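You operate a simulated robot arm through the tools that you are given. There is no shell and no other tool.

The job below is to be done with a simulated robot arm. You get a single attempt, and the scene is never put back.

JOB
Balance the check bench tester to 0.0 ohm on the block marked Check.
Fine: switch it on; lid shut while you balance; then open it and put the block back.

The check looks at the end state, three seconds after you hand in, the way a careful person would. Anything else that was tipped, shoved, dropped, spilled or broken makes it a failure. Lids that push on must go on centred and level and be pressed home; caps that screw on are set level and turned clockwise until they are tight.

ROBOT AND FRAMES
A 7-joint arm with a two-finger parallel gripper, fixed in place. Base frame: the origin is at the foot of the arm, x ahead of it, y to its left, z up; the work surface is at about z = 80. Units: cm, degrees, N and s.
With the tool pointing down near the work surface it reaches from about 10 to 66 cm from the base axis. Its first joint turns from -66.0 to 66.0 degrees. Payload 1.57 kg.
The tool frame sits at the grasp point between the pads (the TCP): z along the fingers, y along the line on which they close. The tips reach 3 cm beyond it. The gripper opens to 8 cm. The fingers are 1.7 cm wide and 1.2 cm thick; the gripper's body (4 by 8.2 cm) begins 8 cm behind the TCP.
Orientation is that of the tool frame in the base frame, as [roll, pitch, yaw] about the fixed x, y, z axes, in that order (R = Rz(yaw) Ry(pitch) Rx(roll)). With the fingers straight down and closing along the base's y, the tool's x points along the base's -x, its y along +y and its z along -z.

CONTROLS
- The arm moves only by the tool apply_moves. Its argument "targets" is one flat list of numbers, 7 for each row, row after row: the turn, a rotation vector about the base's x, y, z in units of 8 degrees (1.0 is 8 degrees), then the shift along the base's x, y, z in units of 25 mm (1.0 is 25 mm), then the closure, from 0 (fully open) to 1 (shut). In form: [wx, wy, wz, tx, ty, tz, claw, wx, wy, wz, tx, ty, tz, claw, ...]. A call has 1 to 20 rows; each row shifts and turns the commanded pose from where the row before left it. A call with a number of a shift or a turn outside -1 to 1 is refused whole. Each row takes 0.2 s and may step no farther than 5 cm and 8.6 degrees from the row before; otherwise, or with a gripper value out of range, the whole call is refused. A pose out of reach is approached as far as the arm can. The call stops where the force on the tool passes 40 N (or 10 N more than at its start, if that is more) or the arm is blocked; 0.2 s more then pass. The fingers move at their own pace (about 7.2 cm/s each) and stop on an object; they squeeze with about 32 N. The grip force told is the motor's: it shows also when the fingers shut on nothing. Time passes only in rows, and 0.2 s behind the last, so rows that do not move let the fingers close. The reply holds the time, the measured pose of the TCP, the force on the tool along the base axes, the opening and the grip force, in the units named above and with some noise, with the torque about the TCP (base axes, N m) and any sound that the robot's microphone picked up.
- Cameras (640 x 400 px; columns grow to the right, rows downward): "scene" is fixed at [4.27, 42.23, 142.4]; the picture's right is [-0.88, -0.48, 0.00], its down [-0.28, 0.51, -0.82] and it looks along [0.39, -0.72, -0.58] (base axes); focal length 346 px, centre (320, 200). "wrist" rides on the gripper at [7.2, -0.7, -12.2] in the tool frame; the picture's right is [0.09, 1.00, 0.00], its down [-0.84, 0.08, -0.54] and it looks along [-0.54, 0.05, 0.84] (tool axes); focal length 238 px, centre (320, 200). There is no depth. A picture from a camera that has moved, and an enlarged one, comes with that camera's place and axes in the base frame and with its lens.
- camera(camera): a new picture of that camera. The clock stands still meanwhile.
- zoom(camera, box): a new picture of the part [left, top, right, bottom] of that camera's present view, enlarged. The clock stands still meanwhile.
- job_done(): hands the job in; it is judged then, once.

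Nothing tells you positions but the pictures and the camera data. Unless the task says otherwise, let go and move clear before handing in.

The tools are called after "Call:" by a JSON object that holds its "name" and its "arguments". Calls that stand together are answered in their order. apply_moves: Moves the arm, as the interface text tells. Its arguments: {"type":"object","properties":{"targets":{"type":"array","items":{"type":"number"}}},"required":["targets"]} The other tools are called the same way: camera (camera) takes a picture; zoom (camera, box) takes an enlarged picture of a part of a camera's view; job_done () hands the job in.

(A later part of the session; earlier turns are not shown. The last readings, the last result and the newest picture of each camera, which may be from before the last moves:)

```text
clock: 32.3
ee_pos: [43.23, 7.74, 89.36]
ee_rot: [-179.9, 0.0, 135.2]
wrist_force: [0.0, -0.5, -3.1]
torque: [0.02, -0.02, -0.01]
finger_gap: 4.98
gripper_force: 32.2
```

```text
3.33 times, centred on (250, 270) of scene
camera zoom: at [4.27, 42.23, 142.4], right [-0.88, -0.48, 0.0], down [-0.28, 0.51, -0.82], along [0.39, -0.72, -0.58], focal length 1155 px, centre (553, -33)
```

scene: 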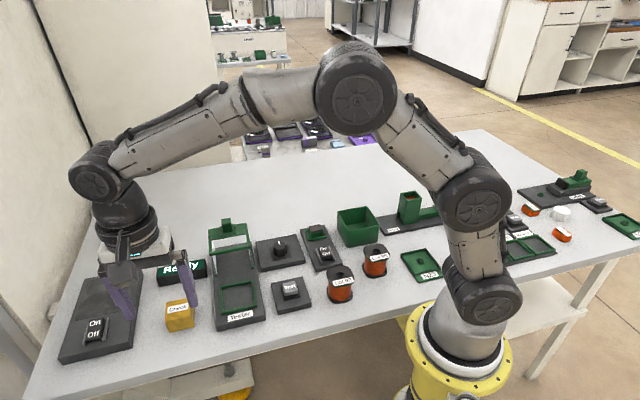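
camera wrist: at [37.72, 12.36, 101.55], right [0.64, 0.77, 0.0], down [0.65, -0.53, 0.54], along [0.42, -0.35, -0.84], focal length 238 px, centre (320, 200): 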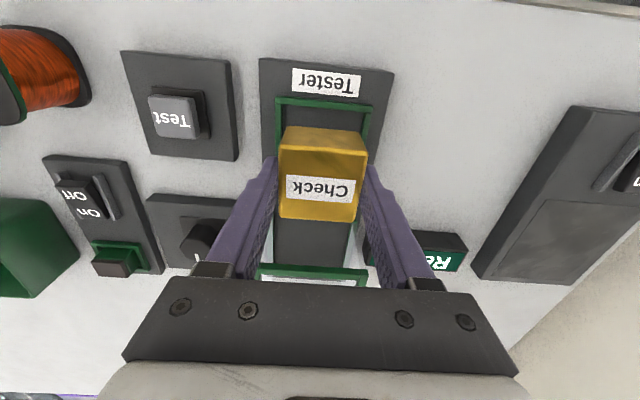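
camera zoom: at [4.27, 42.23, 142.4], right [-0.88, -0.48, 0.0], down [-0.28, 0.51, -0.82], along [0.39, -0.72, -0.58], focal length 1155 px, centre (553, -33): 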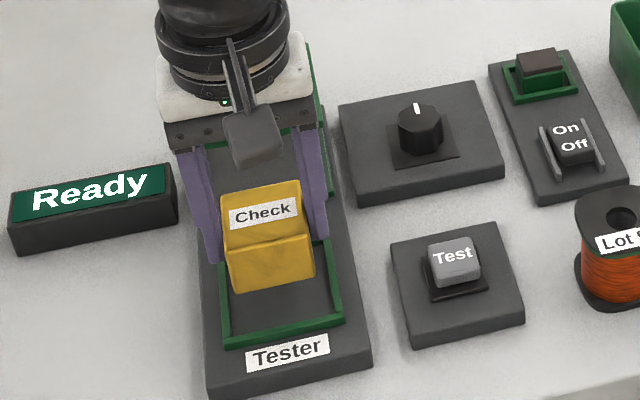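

The block is over the nest, within about 0.2 cm of centre. Lowering it slowly.

Call:
{"name": "apply_moves", "arguments": {"targets": [0, 0, 0, -0.05, 0.01, -0.1, 1, 0, 0, 0, 0, 0, -0.15, 1, 0, 0, 0, 0, 0, -0.2, 1, 0, 0, 0, 0, 0, -0.2, 1, 0, 0, 0, 0, 0, -0.2, 1, 0, 0, 0, 0, 0, -0.15, 1, 0, 0, 0, 0, 0, -0.1, 1, 0, 0, 0, 0, 0, -0.06, 1, 0, 0, 0, 0, 0, 0, 1]}}

Call:
{"name": "zoom", "arguments": {"camera": "scene", "box": [190, 240, 290, 330]}}

Call:
{"name": "camera", "arguments": {"camera": "wrist"}}

```text
clock: 34.3
ee_pos: [43.24, 7.8, 86.52]
ee_rot: [-179.9, 0.0, 135.2]
wrist_force: [-0.8, -0.2, -3.5]
torque: [0.02, -0.01, 0.0]
finger_gap: 4.94
gripper_force: 32.1
```

```text
4.44 times, centred on (240, 285) of scene
camera zoom: at [4.27, 42.23, 142.4], right [-0.88, -0.48, 0.0], down [-0.28, 0.51, -0.82], along [0.39, -0.72, -0.58], focal length 1540 px, centre (676, -178)
```

zoom: 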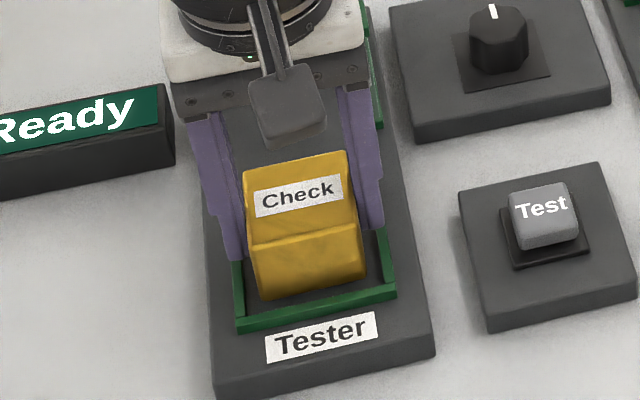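

```text
taken
camera wrist: at [37.62, 12.41, 98.66], right [0.64, 0.77, 0.0], down [0.65, -0.53, 0.54], along [0.42, -0.35, -0.84], focal length 238 px, centre (320, 200)
```

wrist: 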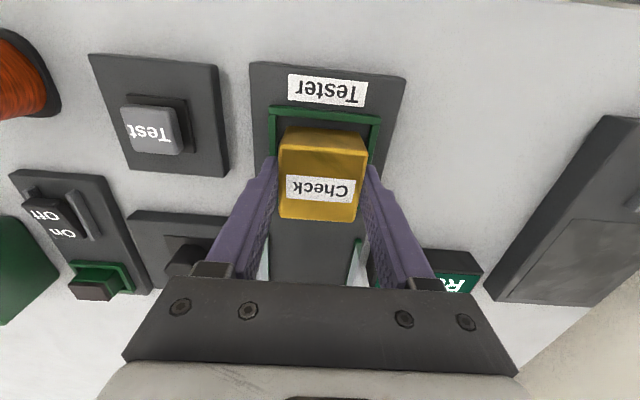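

The block is inside the rim with about half a centimetre left. Lowering in small steps until it touches.

Call:
{"name": "apply_moves", "arguments": {"targets": [0, 0, 0, 0, 0, -0.04, 1, 0, 0, 0, 0, 0, -0.04, 1, 0, 0, 0, 0, 0, -0.04, 1, 0, 0, 0, 0, 0, -0.04, 1, 0, 0, 0, 0, 0, 0, 1]}}

```text
clock: 35.5
ee_pos: [43.17, 7.77, 85.98]
ee_rot: [-179.8, 0.0, 135.2]
wrist_force: [0.7, 0.1, -2.6]
torque: [0.0, 0.0, 0.01]
finger_gap: 4.93
gripper_force: 31.5
```

Call:
{"name": "apply_moves", "arguments": {"targets": [0, 0, 0, 0, 0, -0.04, 1, 0, 0, 0, 0, 0, -0.03, 1, 0, 0, 0, 0, 0, 0, 1]}}

Call:
{"name": "zoom", "arguments": {"camera": "scene", "box": [190, 240, 290, 330]}}

```text
clock: 36.3
ee_pos: [43.13, 7.73, 86.04]
ee_rot: [180.0, 0.0, 135.2]
wrist_force: [-2.6, 0.0, 2.2]
torque: [0.09, 0.01, 0.02]
finger_gap: 4.97
gripper_force: 31.8
```

```text
4.44 times, centred on (240, 285) of scene
camera zoom: at [4.26, 42.23, 142.4], right [-0.88, -0.48, 0.0], down [-0.28, 0.51, -0.82], along [0.39, -0.72, -0.58], focal length 1540 px, centre (676, -178)
```

zoom: 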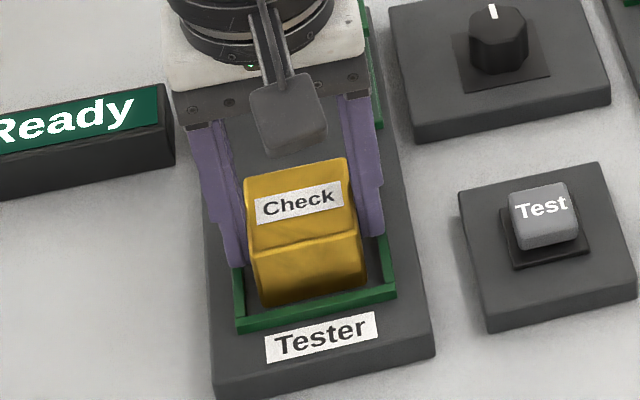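

It's touching the nest floor. Releasing and lifting straight up.

Call:
{"name": "apply_moves", "arguments": {"targets": [0, 0, 0, 0, 0, 0, 0.3, 0, 0, 0, 0, 0, 0, 0.2, 0, 0, 0, 0, 0, 0.1, 0.1, 0, 0, 0, 0, 0, 0.3, 0.05, 0, 0, 0, 0, 0, 0.6, 0, 0, 0, 0, 0, 0, 0.9, 0, 0, 0, 0, 0, 0, 0.9, 0, 0, 0, 0, 0, 0, 0.9, 0, 0, 0, 0, 0, 0, 0.9, 0, 0, 0, 0, 0, 0, 0, 0]}}

Call:
{"name": "camera", "arguments": {"camera": "wrist"}}

Call:
{"name": "zoom", "arguments": {"camera": "scene", "box": [140, 200, 300, 330]}}

```text
clock: 38.5
ee_pos: [43.03, 7.68, 97.6]
ee_rot: [-179.9, 0.1, 135.1]
wrist_force: [0.4, 0.5, 0.3]
torque: [-0.01, 0.01, 0.0]
finger_gap: 7.99
gripper_force: 0.0
```

```text
taken
camera wrist: at [37.61, 12.44, 109.66], right [0.64, 0.77, 0.0], down [0.65, -0.53, 0.54], along [0.42, -0.35, -0.84], focal length 238 px, centre (320, 200)
```

wrist: 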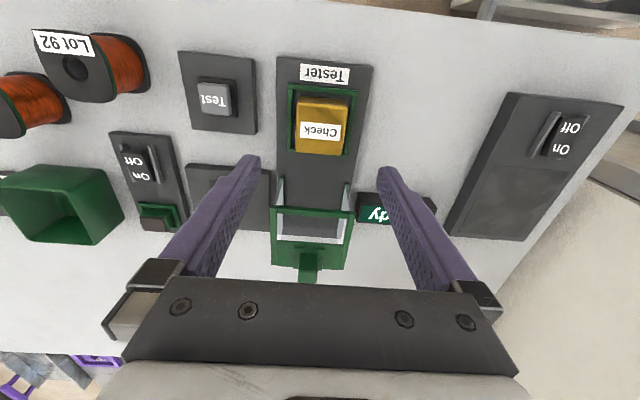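

```text
3.08 times, centred on (220, 265) of scene
camera zoom: at [4.27, 42.23, 142.4], right [-0.88, -0.48, 0.0], down [-0.28, 0.51, -0.82], along [0.39, -0.72, -0.58], focal length 1066 px, centre (628, 0)
```

zoom: 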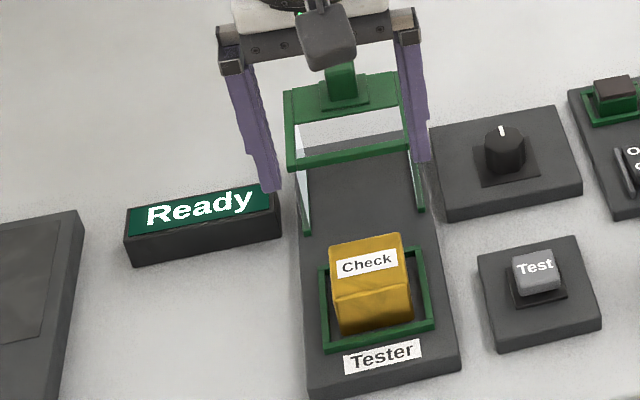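

The block sits in the nest. Now I'll locate the hood's handle precisely.

Call:
{"name": "zoom", "arguments": {"camera": "wrist", "box": [250, 165, 380, 285]}}

Call:
{"name": "zoom", "arguments": {"camera": "scene", "box": [200, 210, 260, 270]}}

```text
3.33 times, centred on (315, 225) of wrist
camera zoom: at [37.61, 12.44, 109.66], right [0.64, 0.77, 0.0], down [0.65, -0.53, 0.54], along [0.42, -0.35, -0.84], focal length 794 px, centre (337, 117)
```

zoom: 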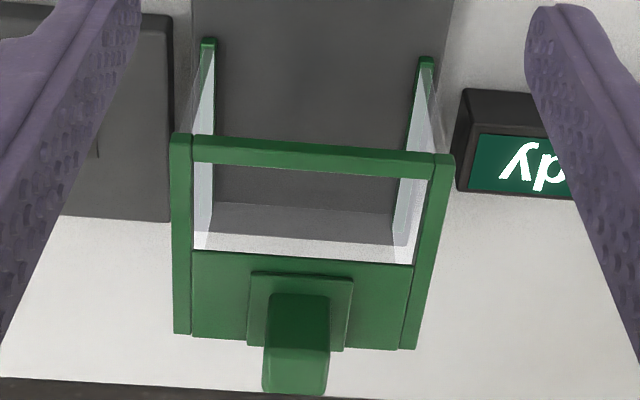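

```text
6.67 times, centred on (230, 240) of scene
camera zoom: at [4.27, 42.23, 142.4], right [-0.88, -0.48, 0.0], down [-0.28, 0.51, -0.82], along [0.39, -0.72, -0.58], focal length 2310 px, centre (920, -67)
```

zoom: 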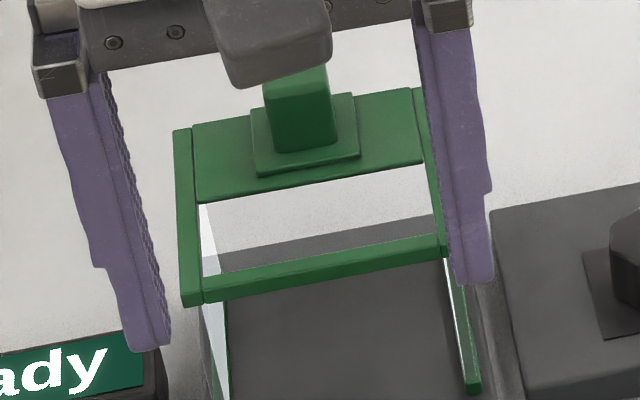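

The handle is about 2 cm square, centred near (53.0, -2.1) and topping out near z = 92.4. The hood would slide about 11.6 cm to centre over the nest. Moving above the handle.

Call:
{"name": "apply_moves", "arguments": {"targets": [0, 0, 0, 0, 0, 0.6, 0, 0, 0, 0, 0.66, -0.65, 0, 0, 0, 0, 0, 0.66, -0.65, 0, 0, 0, 0, 0, 0.66, -0.65, 0, 0, 0, 0, 0, 0.66, -0.65, 0, 0, 0, 0, 0, 0.66, -0.65, 0, 0, 0, 0, 0, 0.66, -0.65, 0, 0, 0, 0, 0, 0, 0, 0, 0]}}

Call:
{"name": "camera", "arguments": {"camera": "wrist"}}

Call:
{"name": "zoom", "arguments": {"camera": "scene", "box": [180, 170, 280, 270]}}

```text
clock: 40.3
ee_pos: [52.99, -2.04, 99.12]
ee_rot: [-179.9, 0.0, 135.2]
wrist_force: [-0.5, -0.4, 0.0]
torque: [-0.01, -0.01, 0.02]
finger_gap: 7.99
gripper_force: 0.0
```

```text
taken
camera wrist: at [47.53, 2.63, 111.13], right [0.64, 0.77, 0.0], down [0.65, -0.53, 0.54], along [0.42, -0.35, -0.84], focal length 238 px, centre (320, 200)
```

wrist: 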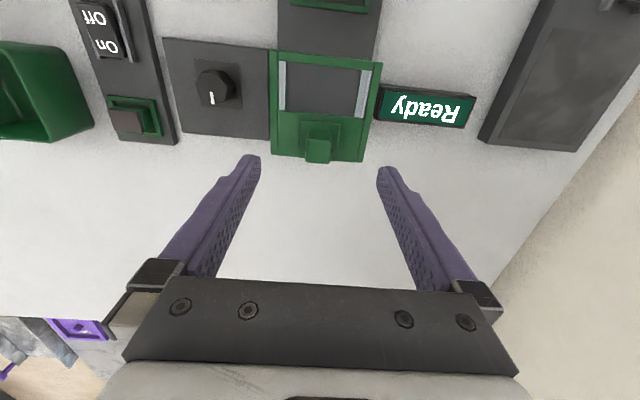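

```text
4.00 times, centred on (230, 220) of scene
camera zoom: at [4.27, 42.23, 142.4], right [-0.88, -0.48, 0.0], down [-0.28, 0.51, -0.82], along [0.39, -0.72, -0.58], focal length 1386 px, centre (680, 120)
```

zoom: 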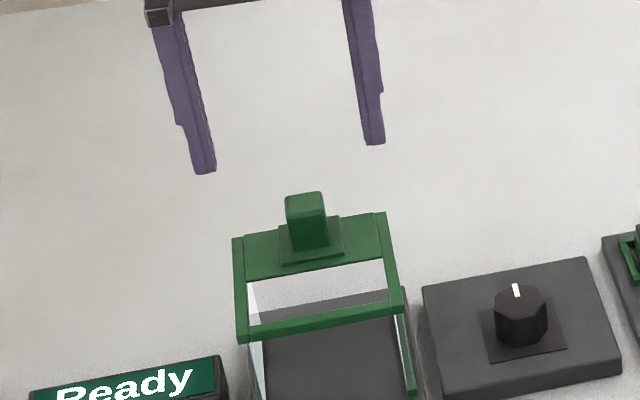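

Call:
{"name": "zoom", "arguments": {"camera": "wrist", "box": [260, 40, 390, 180]}}

```text
2.86 times, centred on (325, 110) of wrist
camera zoom: at [47.53, 2.63, 111.13], right [0.64, 0.77, 0.0], down [0.65, -0.53, 0.54], along [0.42, -0.35, -0.84], focal length 681 px, centre (306, 457)
```

zoom: 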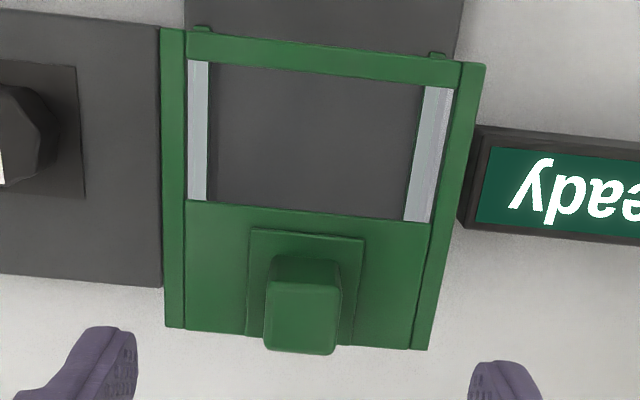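

The handle's top centre is at (53.1, -2.17), nearly under the tool. Descending around it and gripping.

Call:
{"name": "apply_moves", "arguments": {"targets": [0, 0, 0, 0.03, -0.06, -0.6, 0, 0, 0, 0, 0, 0, -0.6, 0, 0, 0, 0, 0, 0, -0.6, 0, 0, 0, 0, 0, 0, -0.3, 0, 0, 0, 0, 0, 0, -0.15, 0, 0, 0, 0, 0, 0, 0, 0, 0, 0, 0, 0, 0, 0, 0.5, 0, 0, 0, 0, 0, 0, 0.8, 0, 0, 0, 0, 0, 0, 1, 0, 0, 0, 0, 0, 0, 1, 0, 0, 0, 0, 0, 0, 1]}}

Call:
{"name": "zoom", "arguments": {"camera": "scene", "box": [180, 170, 280, 270]}}

Call:
{"name": "camera", "arguments": {"camera": "wrist"}}

```text
clock: 42.7
ee_pos: [53.05, -2.04, 93.29]
ee_rot: [-179.9, 0.0, 135.2]
wrist_force: [-5.0, -3.4, 1.3]
torque: [0.13, -0.17, -0.38]
finger_gap: 2.18
gripper_force: 35.0
```

```text
4.00 times, centred on (230, 220) of scene
camera zoom: at [4.25, 42.22, 142.4], right [-0.88, -0.48, 0.0], down [-0.28, 0.51, -0.82], along [0.39, -0.72, -0.58], focal length 1386 px, centre (680, 120)
```

zoom: 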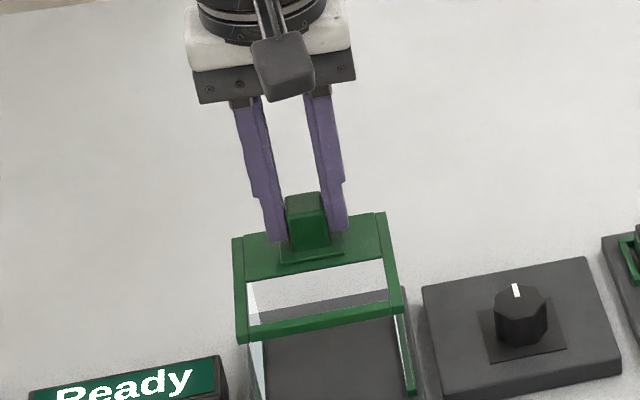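

```text
taken
camera wrist: at [47.59, 2.48, 105.45], right [0.64, 0.77, 0.0], down [0.65, -0.53, 0.54], along [0.42, -0.35, -0.84], focal length 238 px, centre (320, 200)
```

wrist: 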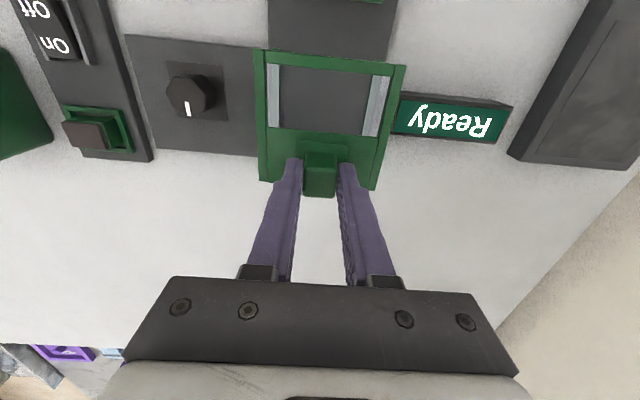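

Gripped at 2.18 cm, with a small sideways force suggesting the hood is guided. I'll try a gentle slide forward along the tester's axis.

Call:
{"name": "apply_moves", "arguments": {"targets": [0, 0, 0, -0.03, -0.03, 0, 1, 0, 0, 0, -0.06, 0.06, 0, 1, 0, 0, 0, -0.1, 0.1, 0, 1, 0, 0, 0, -0.1, 0.1, 0, 1, 0, 0, 0, 0, 0, 0, 1]}}

Call:
{"name": "zoom", "arguments": {"camera": "scene", "box": [180, 200, 290, 330]}}

```text
clock: 43.9
ee_pos: [52.43, -1.62, 93.24]
ee_rot: [180.0, -0.1, 135.2]
wrist_force: [-1.0, -1.7, -2.3]
torque: [0.19, -0.13, -0.46]
finger_gap: 2.19
gripper_force: 34.6
```

```text
3.08 times, centred on (235, 265) of scene
camera zoom: at [4.27, 42.22, 142.4], right [-0.88, -0.48, 0.0], down [-0.28, 0.51, -0.82], along [0.39, -0.72, -0.58], focal length 1066 px, centre (582, 0)
```

zoom: 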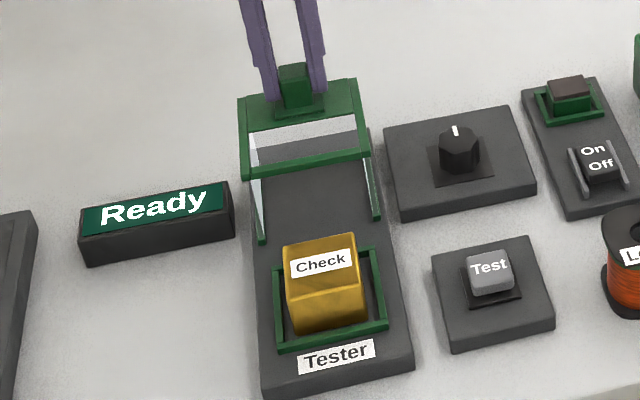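

The hood slides freely. Continuing in stages while watching for any contact with the nest or block.

Call:
{"name": "apply_moves", "arguments": {"targets": [0, 0, -0.03, -0.15, 0.15, 0, 1, 0, 0, 0, -0.15, 0.15, 0, 1, 0, 0, 0, -0.15, 0.15, 0, 1, 0, 0, 0, -0.15, 0.15, 0, 1, 0, 0, 0, -0.15, 0.15, 0, 1, 0, 0, 0, 0, 0, 0, 1]}}

Call:
{"name": "zoom", "arguments": {"camera": "scene", "box": [180, 200, 290, 330]}}

```text
clock: 45.3
ee_pos: [50.5, 0.41, 93.26]
ee_rot: [-179.9, 0.0, 135.0]
wrist_force: [-0.1, -1.8, -3.1]
torque: [-0.49, -0.58, -0.07]
finger_gap: 2.19
gripper_force: 35.0
```

```text
3.08 times, centred on (235, 265) of scene
camera zoom: at [4.27, 42.23, 142.4], right [-0.88, -0.48, 0.0], down [-0.28, 0.51, -0.82], along [0.39, -0.72, -0.58], focal length 1066 px, centre (582, 0)
```

zoom: 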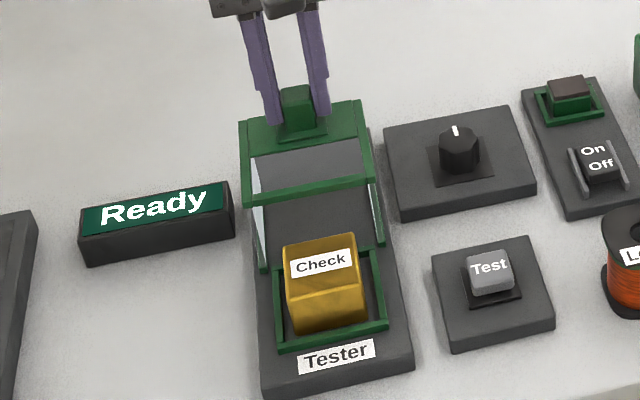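

Call:
{"name": "apply_moves", "arguments": {"targets": [0, 0, 0, -0.1, 0.1, 0, 1, 0, 0, 0, -0.15, 0.15, 0, 1, 0, 0, 0, -0.15, 0.15, 0, 1, 0, 0, 0, -0.15, 0.15, 0, 1, 0, 0, 0, -0.1, 0.1, 0, 1, 0, 0, 0, 0, 0, 0, 1]}}

Call:
{"name": "zoom", "arguments": {"camera": "scene", "box": [180, 200, 290, 330]}}

```text
clock: 46.7
ee_pos: [48.91, 1.99, 93.3]
ee_rot: [-179.9, 0.1, 135.0]
wrist_force: [1.6, 0.8, -1.1]
torque: [-0.25, -0.31, -0.12]
finger_gap: 2.19
gripper_force: 34.4
```

```text
3.08 times, centred on (235, 265) of scene
camera zoom: at [4.27, 42.23, 142.4], right [-0.88, -0.48, 0.0], down [-0.28, 0.51, -0.82], along [0.39, -0.72, -0.58], focal length 1066 px, centre (582, 0)
```

zoom: 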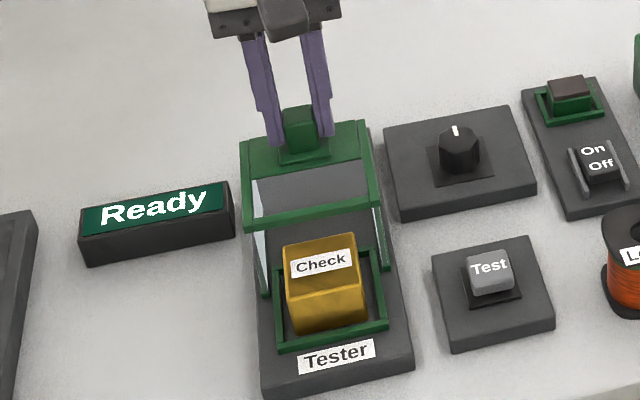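

The hood's open front is passing over the block without contact. Continuing toward the front stop.

Call:
{"name": "apply_moves", "arguments": {"targets": [0, 0, 0, -0.1, 0.1, 0, 1, 0, 0, 0, -0.15, 0.15, 0, 1, 0, 0, 0, -0.15, 0.15, 0, 1, 0, 0, 0, -0.15, 0.15, 0, 1, 0, 0, 0, -0.15, 0.15, 0, 1, 0, 0, 0, -0.15, 0.15, 0, 1, 0, 0, 0, -0.15, 0.15, 0, 1, 0, 0, 0, -0.15, 0.15, 0, 1, 0, 0, 0, -0.1, 0.1, 0, 1, 0, 0, 0, -0.06, 0.06, 0, 1, 0, 0, 0, 0, 0, 0, 1]}}

Call:
{"name": "zoom", "arguments": {"camera": "scene", "box": [140, 200, 290, 330]}}

```text
clock: 49.1
ee_pos: [45.58, 5.36, 93.24]
ee_rot: [-180.0, -0.1, 135.0]
wrist_force: [3.5, 1.0, -7.3]
torque: [-0.1, -0.36, 0.0]
finger_gap: 2.17
gripper_force: 35.2
```

```text
3.08 times, centred on (215, 265) of scene
camera zoom: at [4.28, 42.23, 142.4], right [-0.88, -0.48, 0.0], down [-0.28, 0.51, -0.82], along [0.39, -0.72, -0.58], focal length 1066 px, centre (643, 0)
```

zoom: 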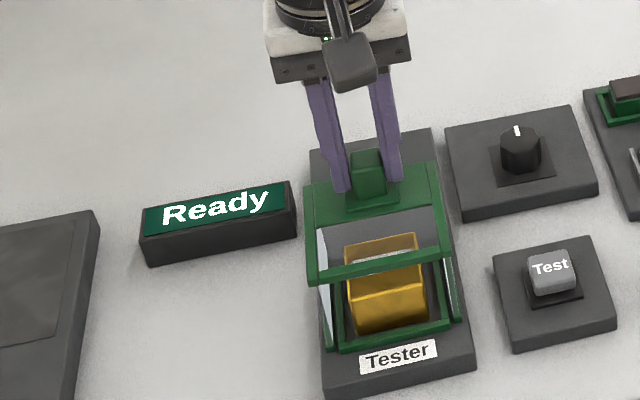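

Call:
{"name": "apply_moves", "arguments": {"targets": [0, 0, 0, -0.05, 0.05, -0.01, 1, 0, 0, 0, -0.05, 0.05, 0, 1, 0, 0, 0, -0.05, 0.05, 0, 1, 0, 0, 0, 0, 0, 0, 1]}}

Call:
{"name": "zoom", "arguments": {"camera": "scene", "box": [140, 200, 290, 330]}}

```text
clock: 50.1
ee_pos: [45.31, 5.72, 93.41]
ee_rot: [180.0, 0.0, 135.0]
wrist_force: [4.7, 3.2, -6.0]
torque: [0.25, -0.05, 0.05]
finger_gap: 2.19
gripper_force: 34.8
```

```text
3.08 times, centred on (215, 265) of scene
camera zoom: at [4.29, 42.24, 142.4], right [-0.88, -0.48, 0.0], down [-0.28, 0.51, -0.82], along [0.39, -0.72, -0.58], focal length 1066 px, centre (643, 0)
```

zoom: 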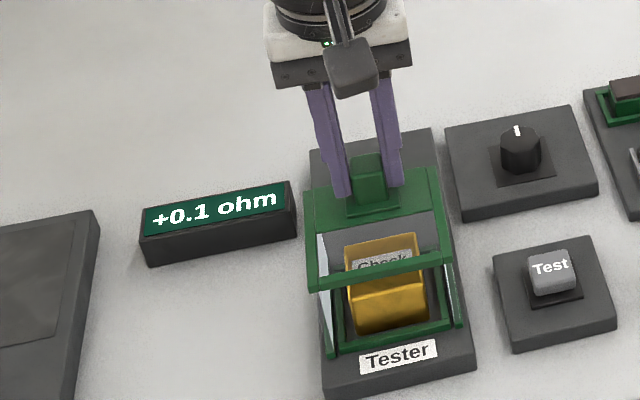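

With the lid nearly home, the display now reads "+0.1 ohm". I'll ease the hood the last bit to its stop.

Call:
{"name": "apply_moves", "arguments": {"targets": [0, 0, 0, 0.02, 0.02, -0.03, 1, 0, 0, 0, -0.04, 0.04, 0, 1, 0, 0, 0, -0.04, 0.04, 0, 1, 0, 0, 0, 0, 0, 0, 1]}}

Call:
{"name": "zoom", "arguments": {"camera": "scene", "box": [140, 200, 290, 330]}}

```text
clock: 51.1
ee_pos: [44.82, 5.99, 93.28]
ee_rot: [-180.0, 0.0, 135.1]
wrist_force: [-3.8, -5.2, 8.3]
torque: [0.43, 0.5, -0.08]
finger_gap: 2.18
gripper_force: 35.0
```

```text
3.08 times, centred on (215, 265) of scene
camera zoom: at [4.24, 42.21, 142.41], right [-0.88, -0.48, 0.0], down [-0.28, 0.51, -0.82], along [0.39, -0.72, -0.58], focal length 1066 px, centre (643, 0)
```

zoom: 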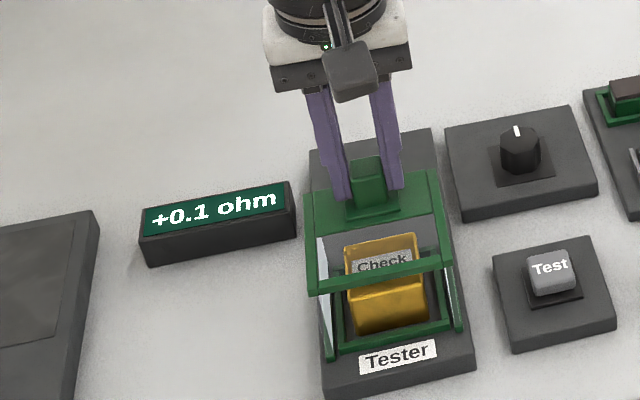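

Call:
{"name": "apply_moves", "arguments": {"targets": [0, 0, 0, -0.01, -0.01, 0.02, 1, 0, 0, 0, -0.04, 0.04, 0, 1, 0, 0, 0, -0.04, 0.04, 0, 1, 0, 0, 0, 0, 0, 0, 1]}}

Call:
{"name": "zoom", "arguments": {"camera": "scene", "box": [140, 200, 290, 330]}}

```text
clock: 52.1
ee_pos: [44.84, 6.06, 93.42]
ee_rot: [-180.0, 0.3, 134.9]
wrist_force: [10.3, -18.3, -0.5]
torque: [-0.25, -0.12, -0.04]
finger_gap: 2.18
gripper_force: 34.8
```

```text
3.08 times, centred on (215, 265) of scene
camera zoom: at [4.3, 42.18, 142.41], right [-0.88, -0.48, 0.0], down [-0.28, 0.51, -0.82], along [0.39, -0.72, -0.58], focal length 1066 px, centre (643, 0)
```

zoom: 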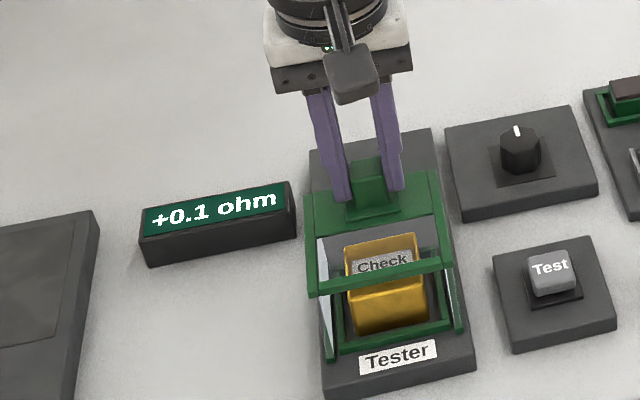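

The hood has met its stop, with about 20 N along the axis, so it's fully shut. I'll relax the pull, release and lift clear.

Call:
{"name": "apply_moves", "arguments": {"targets": [0, 0, 0, 0.04, -0.04, 0, 1, 0, 0, 0, 0, 0, 0, 0.6, 0, 0, 0, 0, 0, 0, 0.3, 0, 0, 0, 0, 0, 0, 0, 0, 0, 0, 0, 0, 0.3, 0, 0, 0, 0, 0, 0, 0.8, 0, 0, 0, 0, 0, 0, 0.8, 0, 0, 0, 0, 0, 0, 0.8, 0, 0, 0, 0, 0, 0, 0.8, 0, 0, 0, 0, 0, 0, 0, 0]}}

Call:
{"name": "zoom", "arguments": {"camera": "scene", "box": [140, 200, 340, 330]}}

Call:
{"name": "camera", "arguments": {"camera": "wrist"}}

```text
clock: 54.3
ee_pos: [44.85, 6.21, 101.95]
ee_rot: [-179.9, 0.0, 134.9]
wrist_force: [0.0, 0.2, -1.0]
torque: [0.02, 0.05, 0.01]
finger_gap: 8.02
gripper_force: 0.1
```

```text
3.08 times, centred on (240, 265) of scene
camera zoom: at [4.27, 42.23, 142.4], right [-0.88, -0.48, 0.0], down [-0.28, 0.51, -0.82], along [0.39, -0.72, -0.58], focal length 1066 px, centre (566, 0)
```

zoom: 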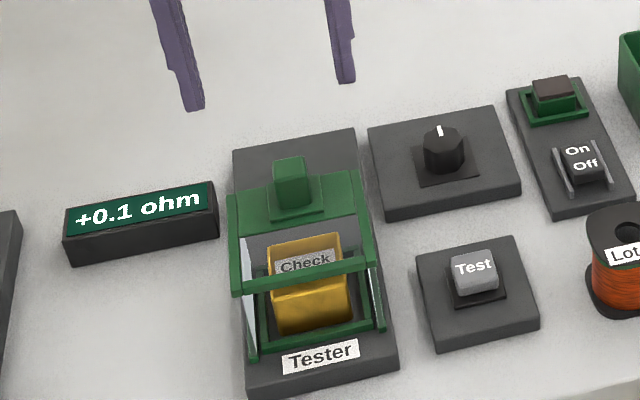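

```text
taken
camera wrist: at [39.41, 10.73, 114.15], right [0.64, 0.77, 0.0], down [0.65, -0.54, 0.54], along [0.42, -0.35, -0.84], focal length 238 px, centre (320, 200)
```

wrist: 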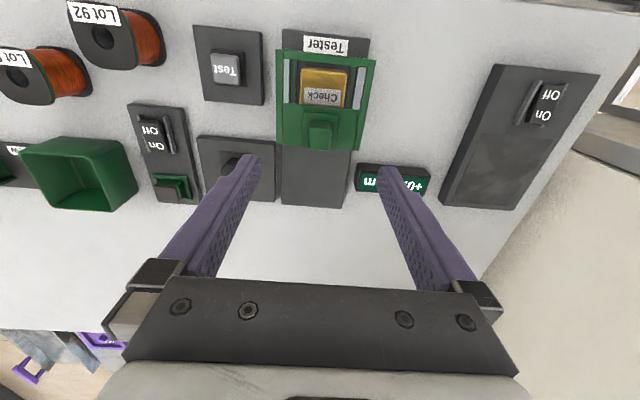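

Next I'll move above the knob to measure it.

Call:
{"name": "apply_moves", "arguments": {"targets": [0, 0, 0, -0.106, -0.846, 0, 0, 0, 0, 0, -0.106, -0.846, 0, 0, 0, 0, 0, -0.106, -0.846, 0, 0, 0, 0, 0, -0.106, -0.846, 0, 0, 0, 0, 0, -0.106, -0.846, 0, 0, 0, 0, 0, -0.106, -0.846, 0, 0, 0, 0, 0, -0.106, -0.846, 0, 0, 0, 0, 0, 0, 0, -0.6, 0, 0, 0, 0, 0, 0, 0, 0]}}

Call:
{"name": "camera", "arguments": {"camera": "wrist"}}

Call:
{"name": "zoom", "arguments": {"camera": "scene", "box": [250, 225, 310, 275]}}

```text
clock: 56.3
ee_pos: [43.01, -8.69, 100.51]
ee_rot: [-180.0, 0.0, 135.0]
wrist_force: [-0.3, 0.5, -0.6]
torque: [0.04, -0.01, 0.01]
finger_gap: 8.02
gripper_force: 0.0
```

```text
taken
camera wrist: at [37.59, -4.06, 112.64], right [0.64, 0.77, 0.0], down [0.65, -0.54, 0.54], along [0.42, -0.35, -0.84], focal length 238 px, centre (320, 200)
```

wrist: 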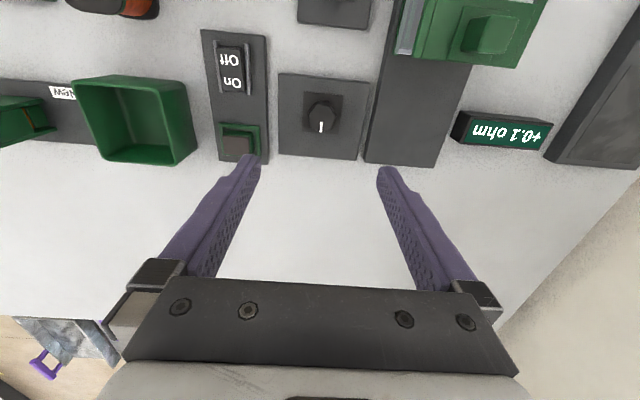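

```text
8.00 times, centred on (280, 250) of scene
camera zoom: at [4.27, 42.23, 142.4], right [-0.88, -0.48, 0.0], down [-0.28, 0.51, -0.82], along [0.39, -0.72, -0.58], focal length 2772 px, centre (640, -200)
```

zoom: 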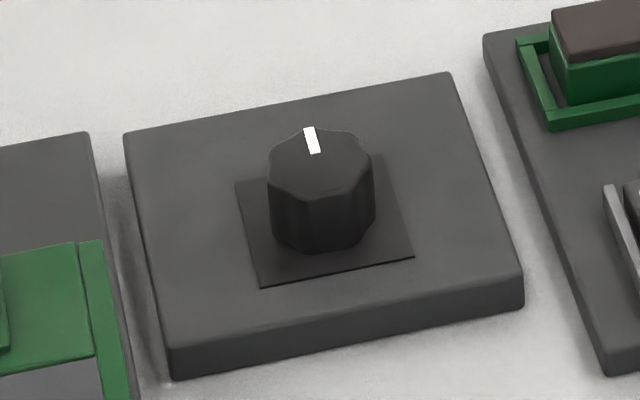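

Call:
{"name": "zoom", "arguments": {"camera": "wrist", "box": [270, 60, 380, 170]}}

Call:
{"name": "zoom", "arguments": {"camera": "wrist", "box": [440, 90, 560, 165]}}

```text
3.64 times, centred on (325, 115) of wrist
camera zoom: at [37.59, -4.06, 112.64], right [0.64, 0.77, 0.0], down [0.65, -0.54, 0.54], along [0.42, -0.35, -0.84], focal length 867 px, centre (302, 509)
```

zoom: 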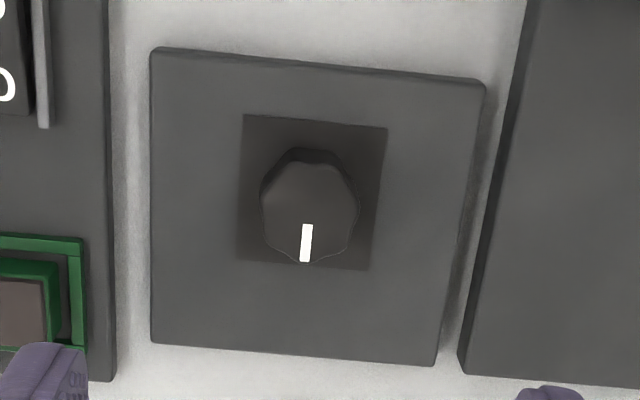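

```text
5.33 times, centred on (500, 128) of wrist
camera zoom: at [37.59, -4.06, 112.64], right [0.64, 0.77, 0.0], down [0.65, -0.54, 0.54], along [0.42, -0.35, -0.84], focal length 1271 px, centre (-640, 587)
```

zoom: 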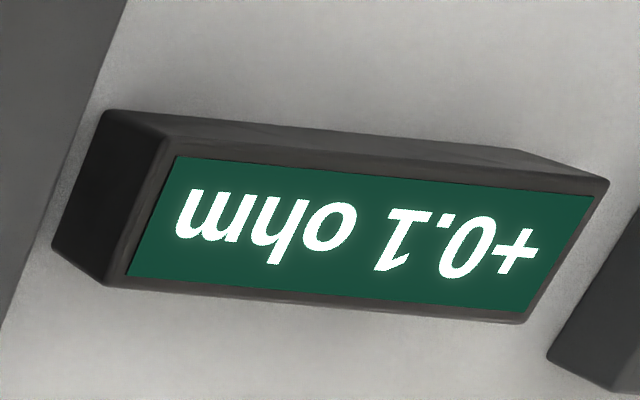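

The knob is about 3 cm across, centred near (43.15, -8.4) with its top near z = 84.5. Descending around it with partly opened fingers.

Call:
{"name": "apply_moves", "arguments": {"targets": [0, 0, 0, -0.02, 0.115, -0.8, 0.3, 0, 0, 0, 0, 0, -0.9, 0.3, 0, 0, 0, 0, 0, -0.9, 0.3, 0, 0, 0, 0, 0, -0.9, 0.3, 0, 0, 0, 0, 0, -0.9, 0.3, 0, 0, 0, 0, 0, -0.6, 0.3, 0, 0, 0, 0, 0, 0, 0.3]}}

Call:
{"name": "camera", "arguments": {"camera": "wrist"}}

Call:
{"name": "zoom", "arguments": {"camera": "scene", "box": [240, 215, 320, 275]}}

```text
clock: 57.9
ee_pos: [43.09, -8.44, 88.0]
ee_rot: [-179.9, 0.1, 135.0]
wrist_force: [0.4, -0.9, -0.4]
torque: [-0.01, 0.03, -0.02]
finger_gap: 5.63
gripper_force: 0.0
```

```text
taken
camera wrist: at [37.57, -3.75, 100.11], right [0.64, 0.77, 0.0], down [0.65, -0.54, 0.54], along [0.42, -0.35, -0.84], focal length 238 px, centre (320, 200)
```

wrist: 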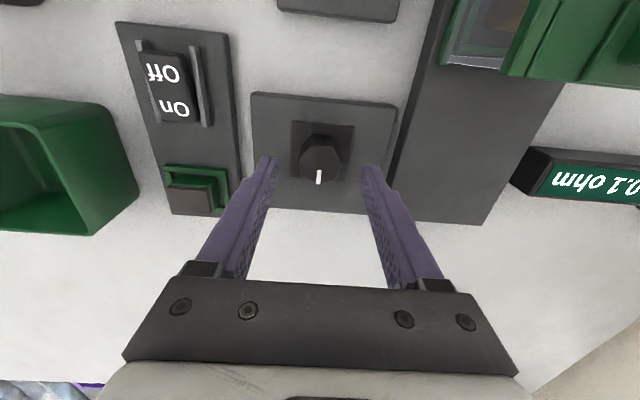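

```text
6.67 times, centred on (280, 245) of scene
camera zoom: at [4.27, 42.23, 142.4], right [-0.88, -0.48, 0.0], down [-0.28, 0.51, -0.82], along [0.39, -0.72, -0.58], focal length 2310 px, centre (587, -100)
```

zoom: 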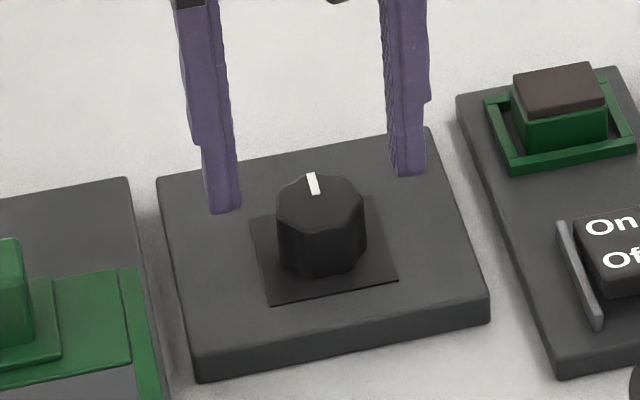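

Call:
{"name": "zoom", "arguments": {"camera": "wrist", "box": [270, 110, 370, 200]}}

```text
4.44 times, centred on (320, 155) of wrist
camera zoom: at [37.57, -3.75, 100.11], right [0.64, 0.77, 0.0], down [0.65, -0.54, 0.54], along [0.42, -0.35, -0.84], focal length 1059 px, centre (320, 400)
```

zoom: 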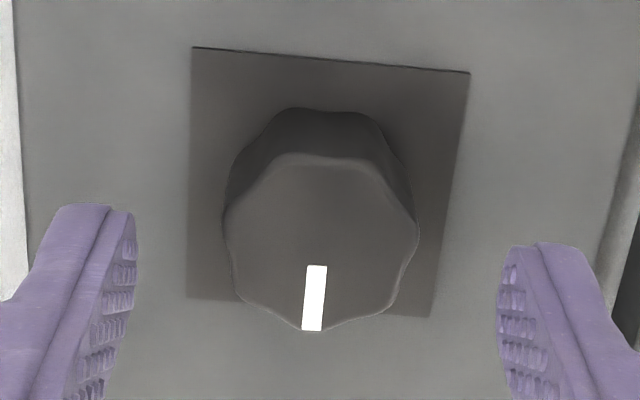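

The knob is centred under the tool. Going down the rest and gripping it.

Call:
{"name": "apply_moves", "arguments": {"targets": [0, 0, 0, 0, 0, -0.4, 0.3, 0, 0, 0, 0, 0, -0.4, 0.3, 0, 0, 0, 0, 0, -0.16, 0.3, 0, 0, 0, 0, 0, 0, 0.4, 0, 0, 0, 0, 0, 0, 0.5, 0, 0, 0, 0, 0, 0, 0.55, 0, 0, 0, 0, 0, 0, 0.6, 0, 0, 0, 0, 0, 0, 1, 0, 0, 0, 0, 0, 0, 1]}}

Call:
{"name": "camera", "arguments": {"camera": "wrist"}}

Call:
{"name": "zoom", "arguments": {"camera": "scene", "box": [140, 200, 340, 330]}}

```text
clock: 59.9
ee_pos: [43.01, -8.38, 85.57]
ee_rot: [-180.0, -0.1, 135.0]
wrist_force: [-2.0, -1.0, -0.3]
torque: [0.16, -0.27, 0.02]
finger_gap: 3.17
gripper_force: 39.9
```

```text
taken
camera wrist: at [37.58, -3.77, 97.75], right [0.64, 0.77, 0.0], down [0.65, -0.54, 0.54], along [0.42, -0.35, -0.84], focal length 238 px, centre (320, 200)
```

wrist: 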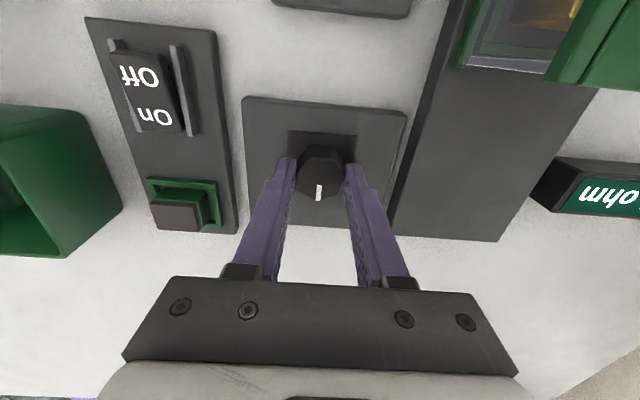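

```text
3.08 times, centred on (240, 265) of scene
camera zoom: at [4.26, 42.22, 142.4], right [-0.88, -0.48, 0.0], down [-0.28, 0.51, -0.82], along [0.39, -0.72, -0.58], focal length 1066 px, centre (566, 0)
```

zoom: 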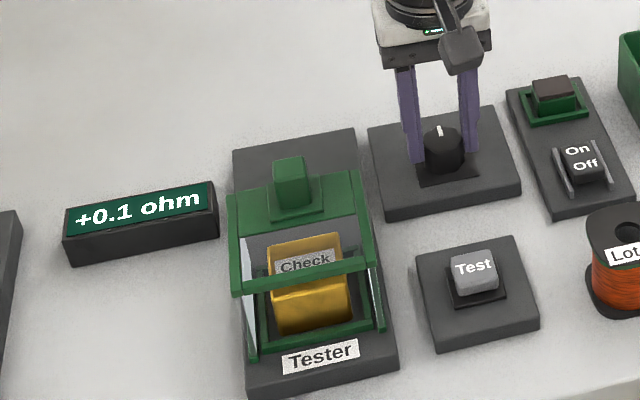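

Knob gripped, still +0.1 ohm. Turning it a few degrees clockwise as a first probe.

Call:
{"name": "apply_moves", "arguments": {"targets": [0, 0, -0.25, 0, 0, 0, 1, 0, 0, -0.25, 0, 0, 0, 1, 0, 0, 0, 0, 0, 0, 1, 0, 0, 0, 0, 0, 0, 1]}}

Call:
{"name": "zoom", "arguments": {"camera": "scene", "box": [140, 200, 340, 330]}}

```text
clock: 60.9
ee_pos: [42.98, -8.46, 85.58]
ee_rot: [-179.8, 0.1, 131.0]
wrist_force: [5.2, -1.8, -9.2]
torque: [0.4, -0.34, 0.03]
finger_gap: 3.14
gripper_force: 40.3
```

```text
3.08 times, centred on (240, 265) of scene
camera zoom: at [4.29, 42.22, 142.4], right [-0.88, -0.48, 0.0], down [-0.28, 0.51, -0.82], along [0.39, -0.72, -0.58], focal length 1066 px, centre (566, 0)
```

zoom: 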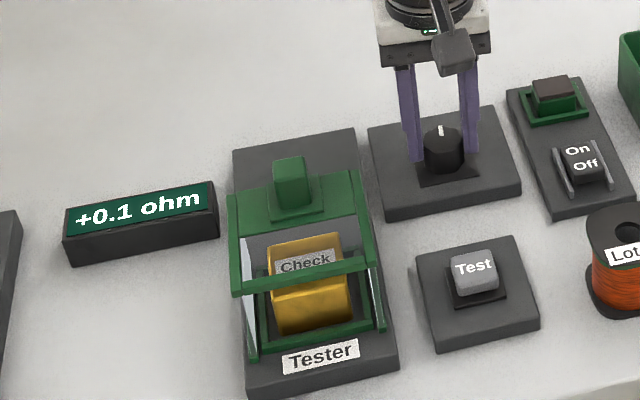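

Call:
{"name": "apply_moves", "arguments": {"targets": [0, 0, -0.4, 0, 0, 0, 1, 0, 0, -0.4, 0, 0, 0, 1, 0, 0, 0, 0, 0, 0, 1, 0, 0, 0, 0, 0, 0, 1]}}

Call:
{"name": "zoom", "arguments": {"camera": "scene", "box": [140, 200, 340, 330]}}

Call:
{"name": "zoom", "arguments": {"camera": "scene", "box": [250, 225, 310, 275]}}

```text
clock: 61.9
ee_pos: [43.16, -8.47, 85.56]
ee_rot: [-179.9, 0.0, 124.6]
wrist_force: [10.2, -2.5, -18.8]
torque: [-0.02, -0.77, 0.04]
finger_gap: 3.16
gripper_force: 40.3
```

```text
3.08 times, centred on (240, 265) of scene
camera zoom: at [4.31, 42.22, 142.4], right [-0.88, -0.48, 0.0], down [-0.28, 0.51, -0.82], along [0.39, -0.72, -0.58], focal length 1066 px, centre (566, 0)
```

zoom: 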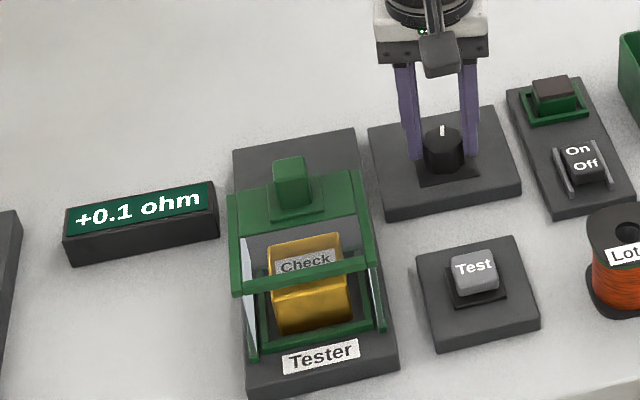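

```text
8.00 times, centred on (280, 250) of scene
camera zoom: at [4.31, 42.22, 142.4], right [-0.88, -0.48, 0.0], down [-0.28, 0.51, -0.82], along [0.39, -0.72, -0.58], focal length 2772 px, centre (640, -200)
```

zoom: 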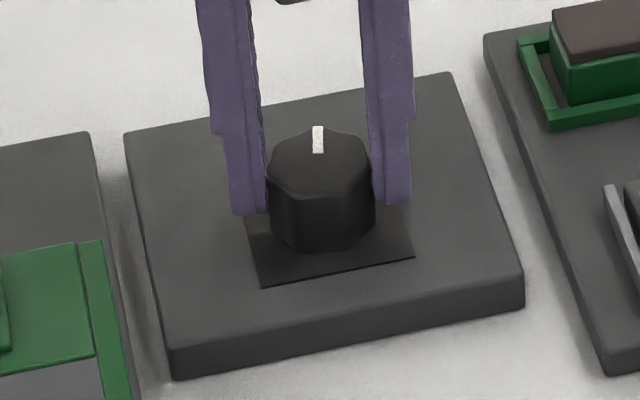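

The knob's pointer turned clockwise with the grip but the reading is still +0.1. I'll relieve the built-up force slightly and continue.

Call:
{"name": "apply_moves", "arguments": {"targets": [0, 0, -0.3, 0.02, 0, -0.04, 1, 0, 0, -0.4, 0, 0, 0, 1, 0, 0, -0.3, 0, 0, 0, 1, 0, 0, 0, 0, 0, 0, 1, 0, 0, 0, 0, 0, 0, 1]}}

Call:
{"name": "zoom", "arguments": {"camera": "scene", "box": [140, 200, 340, 330]}}

```text
clock: 63.1
ee_pos: [43.01, -8.4, 85.63]
ee_rot: [-180.0, 0.0, 116.6]
wrist_force: [-2.3, 4.7, 10.6]
torque: [0.6, 0.13, -0.03]
finger_gap: 3.18
gripper_force: 40.4
```

```text
3.08 times, centred on (240, 265) of scene
camera zoom: at [4.24, 42.24, 142.4], right [-0.88, -0.48, 0.0], down [-0.28, 0.51, -0.82], along [0.39, -0.72, -0.58], focal length 1066 px, centre (566, 0)
```

zoom: 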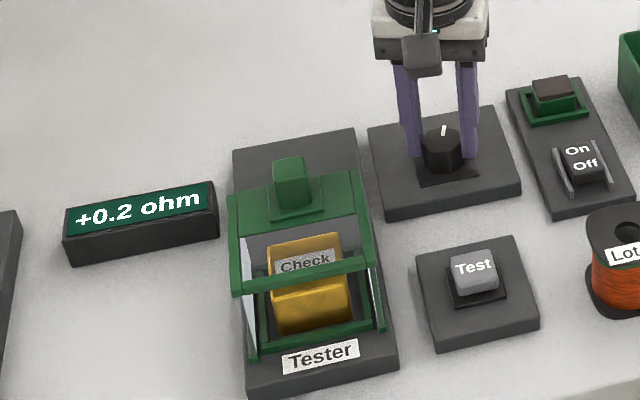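

Clockwise raises the reading to +0.2, so I need to go counter-clockwise. Turning back the other way.

Call:
{"name": "apply_moves", "arguments": {"targets": [0, 0, 0.5, 0, 0, 0.02, 1, 0, 0, 0.6, 0, 0, 0, 1, 0, 0, 0.6, 0, 0, 0, 1, 0, 0, 0.6, 0, 0, 0, 1, 0, 0, 0, 0, 0, 0, 1, 0, 0, 0, 0, 0, 0, 1]}}

Call:
{"name": "zoom", "arguments": {"camera": "scene", "box": [140, 200, 340, 330]}}

```text
clock: 64.5
ee_pos: [43.18, -8.4, 85.58]
ee_rot: [-180.0, 0.1, 135.0]
wrist_force: [-3.4, 7.7, 10.9]
torque: [0.45, -0.1, 0.03]
finger_gap: 3.16
gripper_force: 40.3
```

```text
3.08 times, centred on (240, 265) of scene
camera zoom: at [4.24, 42.25, 142.39], right [-0.88, -0.48, 0.0], down [-0.28, 0.51, -0.82], along [0.39, -0.72, -0.58], focal length 1066 px, centre (566, 0)
```

zoom: 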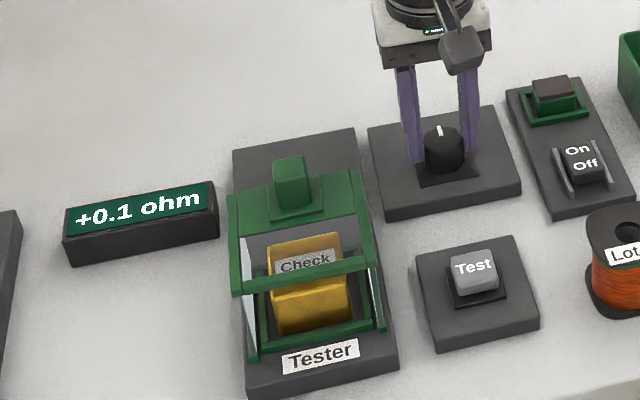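

Call:
{"name": "apply_moves", "arguments": {"targets": [0, 0, 0.4, 0, 0, 0.03, 1, 0, 0, 0.4, 0, 0, 0, 1, 0, 0, 0, 0, 0, 0, 1, 0, 0, 0, 0, 0, 0, 1]}}

Call:
{"name": "zoom", "arguments": {"camera": "scene", "box": [140, 200, 340, 330]}}

```text
clock: 65.5
ee_pos: [43.13, -8.43, 85.61]
ee_rot: [-179.9, -0.1, 141.4]
wrist_force: [-1.6, 7.4, 0.7]
torque: [-0.09, -0.76, -0.01]
finger_gap: 3.14
gripper_force: 40.0
```

```text
3.08 times, centred on (240, 265) of scene
camera zoom: at [4.26, 42.24, 142.39], right [-0.88, -0.48, 0.0], down [-0.28, 0.51, -0.82], along [0.39, -0.72, -0.58], focal length 1066 px, centre (566, 0)
```

zoom: 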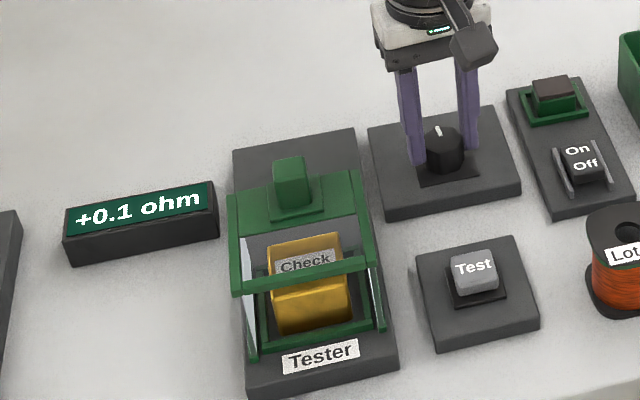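

Call:
{"name": "apply_moves", "arguments": {"targets": [0, 0, 0.4, 0, 0.01, 0, 1, 0, 0, 0.4, 0, 0, 0, 1, 0, 0, 0.2, 0, 0, 0, 1, 0, 0, 0, 0, 0, 0, 1, 0, 0, 0, 0, 0, 0, 1]}}

Call:
{"name": "zoom", "arguments": {"camera": "scene", "box": [140, 200, 340, 330]}}

```text
clock: 66.7
ee_pos: [43.01, -8.32, 85.63]
ee_rot: [-179.9, 0.0, 149.5]
wrist_force: [3.4, -0.3, -10.5]
torque: [0.5, -0.08, 0.03]
finger_gap: 3.17
gripper_force: 40.2
```

```text
3.08 times, centred on (240, 265) of scene
camera zoom: at [4.29, 42.22, 142.4], right [-0.88, -0.48, 0.0], down [-0.28, 0.51, -0.82], along [0.39, -0.72, -0.58], focal length 1066 px, centre (566, 0)
```

zoom: 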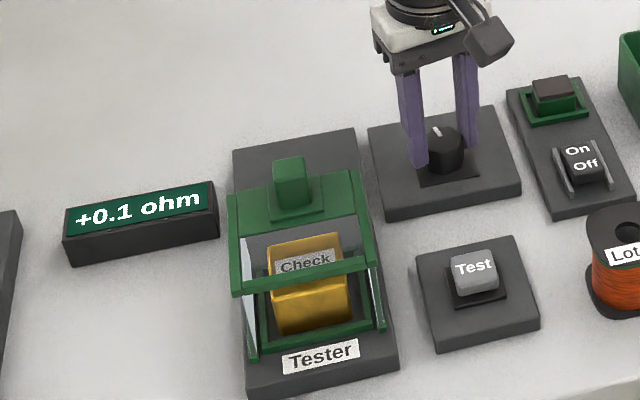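

Call:
{"name": "apply_moves", "arguments": {"targets": [0, 0, 0.4, 0, 0, -0.03, 1, 0, 0, 0.4, 0, 0, 0, 1, 0, 0, 0.2, 0, 0, 0, 1, 0, 0, 0, 0, 0, 0, 1, 0, 0, 0, 0, 0, 0, 1]}}

Call:
{"name": "zoom", "arguments": {"camera": "scene", "box": [140, 200, 340, 330]}}

```text
clock: 67.9
ee_pos: [43.06, -8.43, 85.56]
ee_rot: [-179.8, 0.1, 157.4]
wrist_force: [-4.0, -0.9, 6.5]
torque: [0.49, 0.64, 0.02]
finger_gap: 3.15
gripper_force: 40.3
```

```text
3.08 times, centred on (240, 265) of scene
camera zoom: at [4.25, 42.23, 142.4], right [-0.88, -0.48, 0.0], down [-0.28, 0.51, -0.82], along [0.39, -0.72, -0.58], focal length 1066 px, centre (566, 0)
```

zoom: 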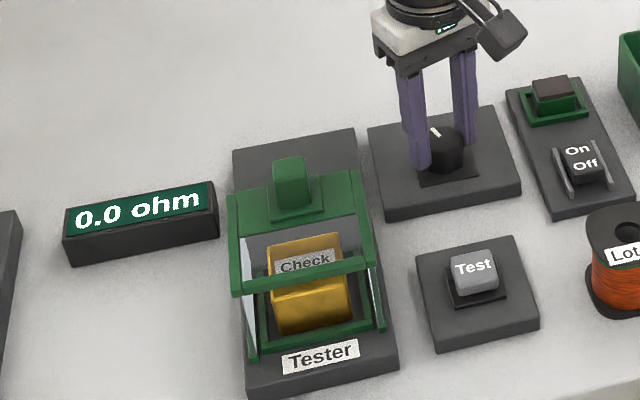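

The display reads 0.0. To sit in the middle of the 0.0 band rather than at its edge, I'll keep turning gradually to find where it leaves.

Call:
{"name": "apply_moves", "arguments": {"targets": [0, 0, 0.4, 0, 0, 0.02, 1, 0, 0, 0.4, 0, 0, 0, 1, 0, 0, 0.3, 0, 0, 0, 1, 0, 0, 0, 0, 0, 0, 1, 0, 0, 0, 0, 0, 0, 1]}}

Call:
{"name": "zoom", "arguments": {"camera": "scene", "box": [140, 200, 340, 330]}}

```text
clock: 69.1
ee_pos: [43.02, -8.48, 85.67]
ee_rot: [-179.8, 0.0, 166.2]
wrist_force: [-4.0, -4.0, -1.3]
torque: [0.11, -0.39, -0.04]
finger_gap: 3.17
gripper_force: 39.9
```

```text
3.08 times, centred on (240, 265) of scene
camera zoom: at [4.26, 42.22, 142.4], right [-0.88, -0.48, 0.0], down [-0.28, 0.51, -0.82], along [0.39, -0.72, -0.58], focal length 1066 px, centre (566, 0)
```

zoom: 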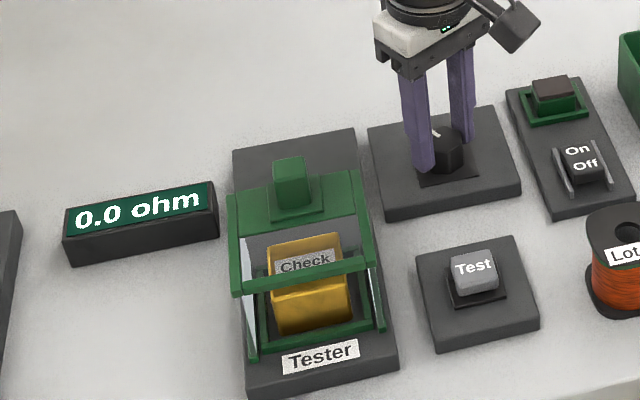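

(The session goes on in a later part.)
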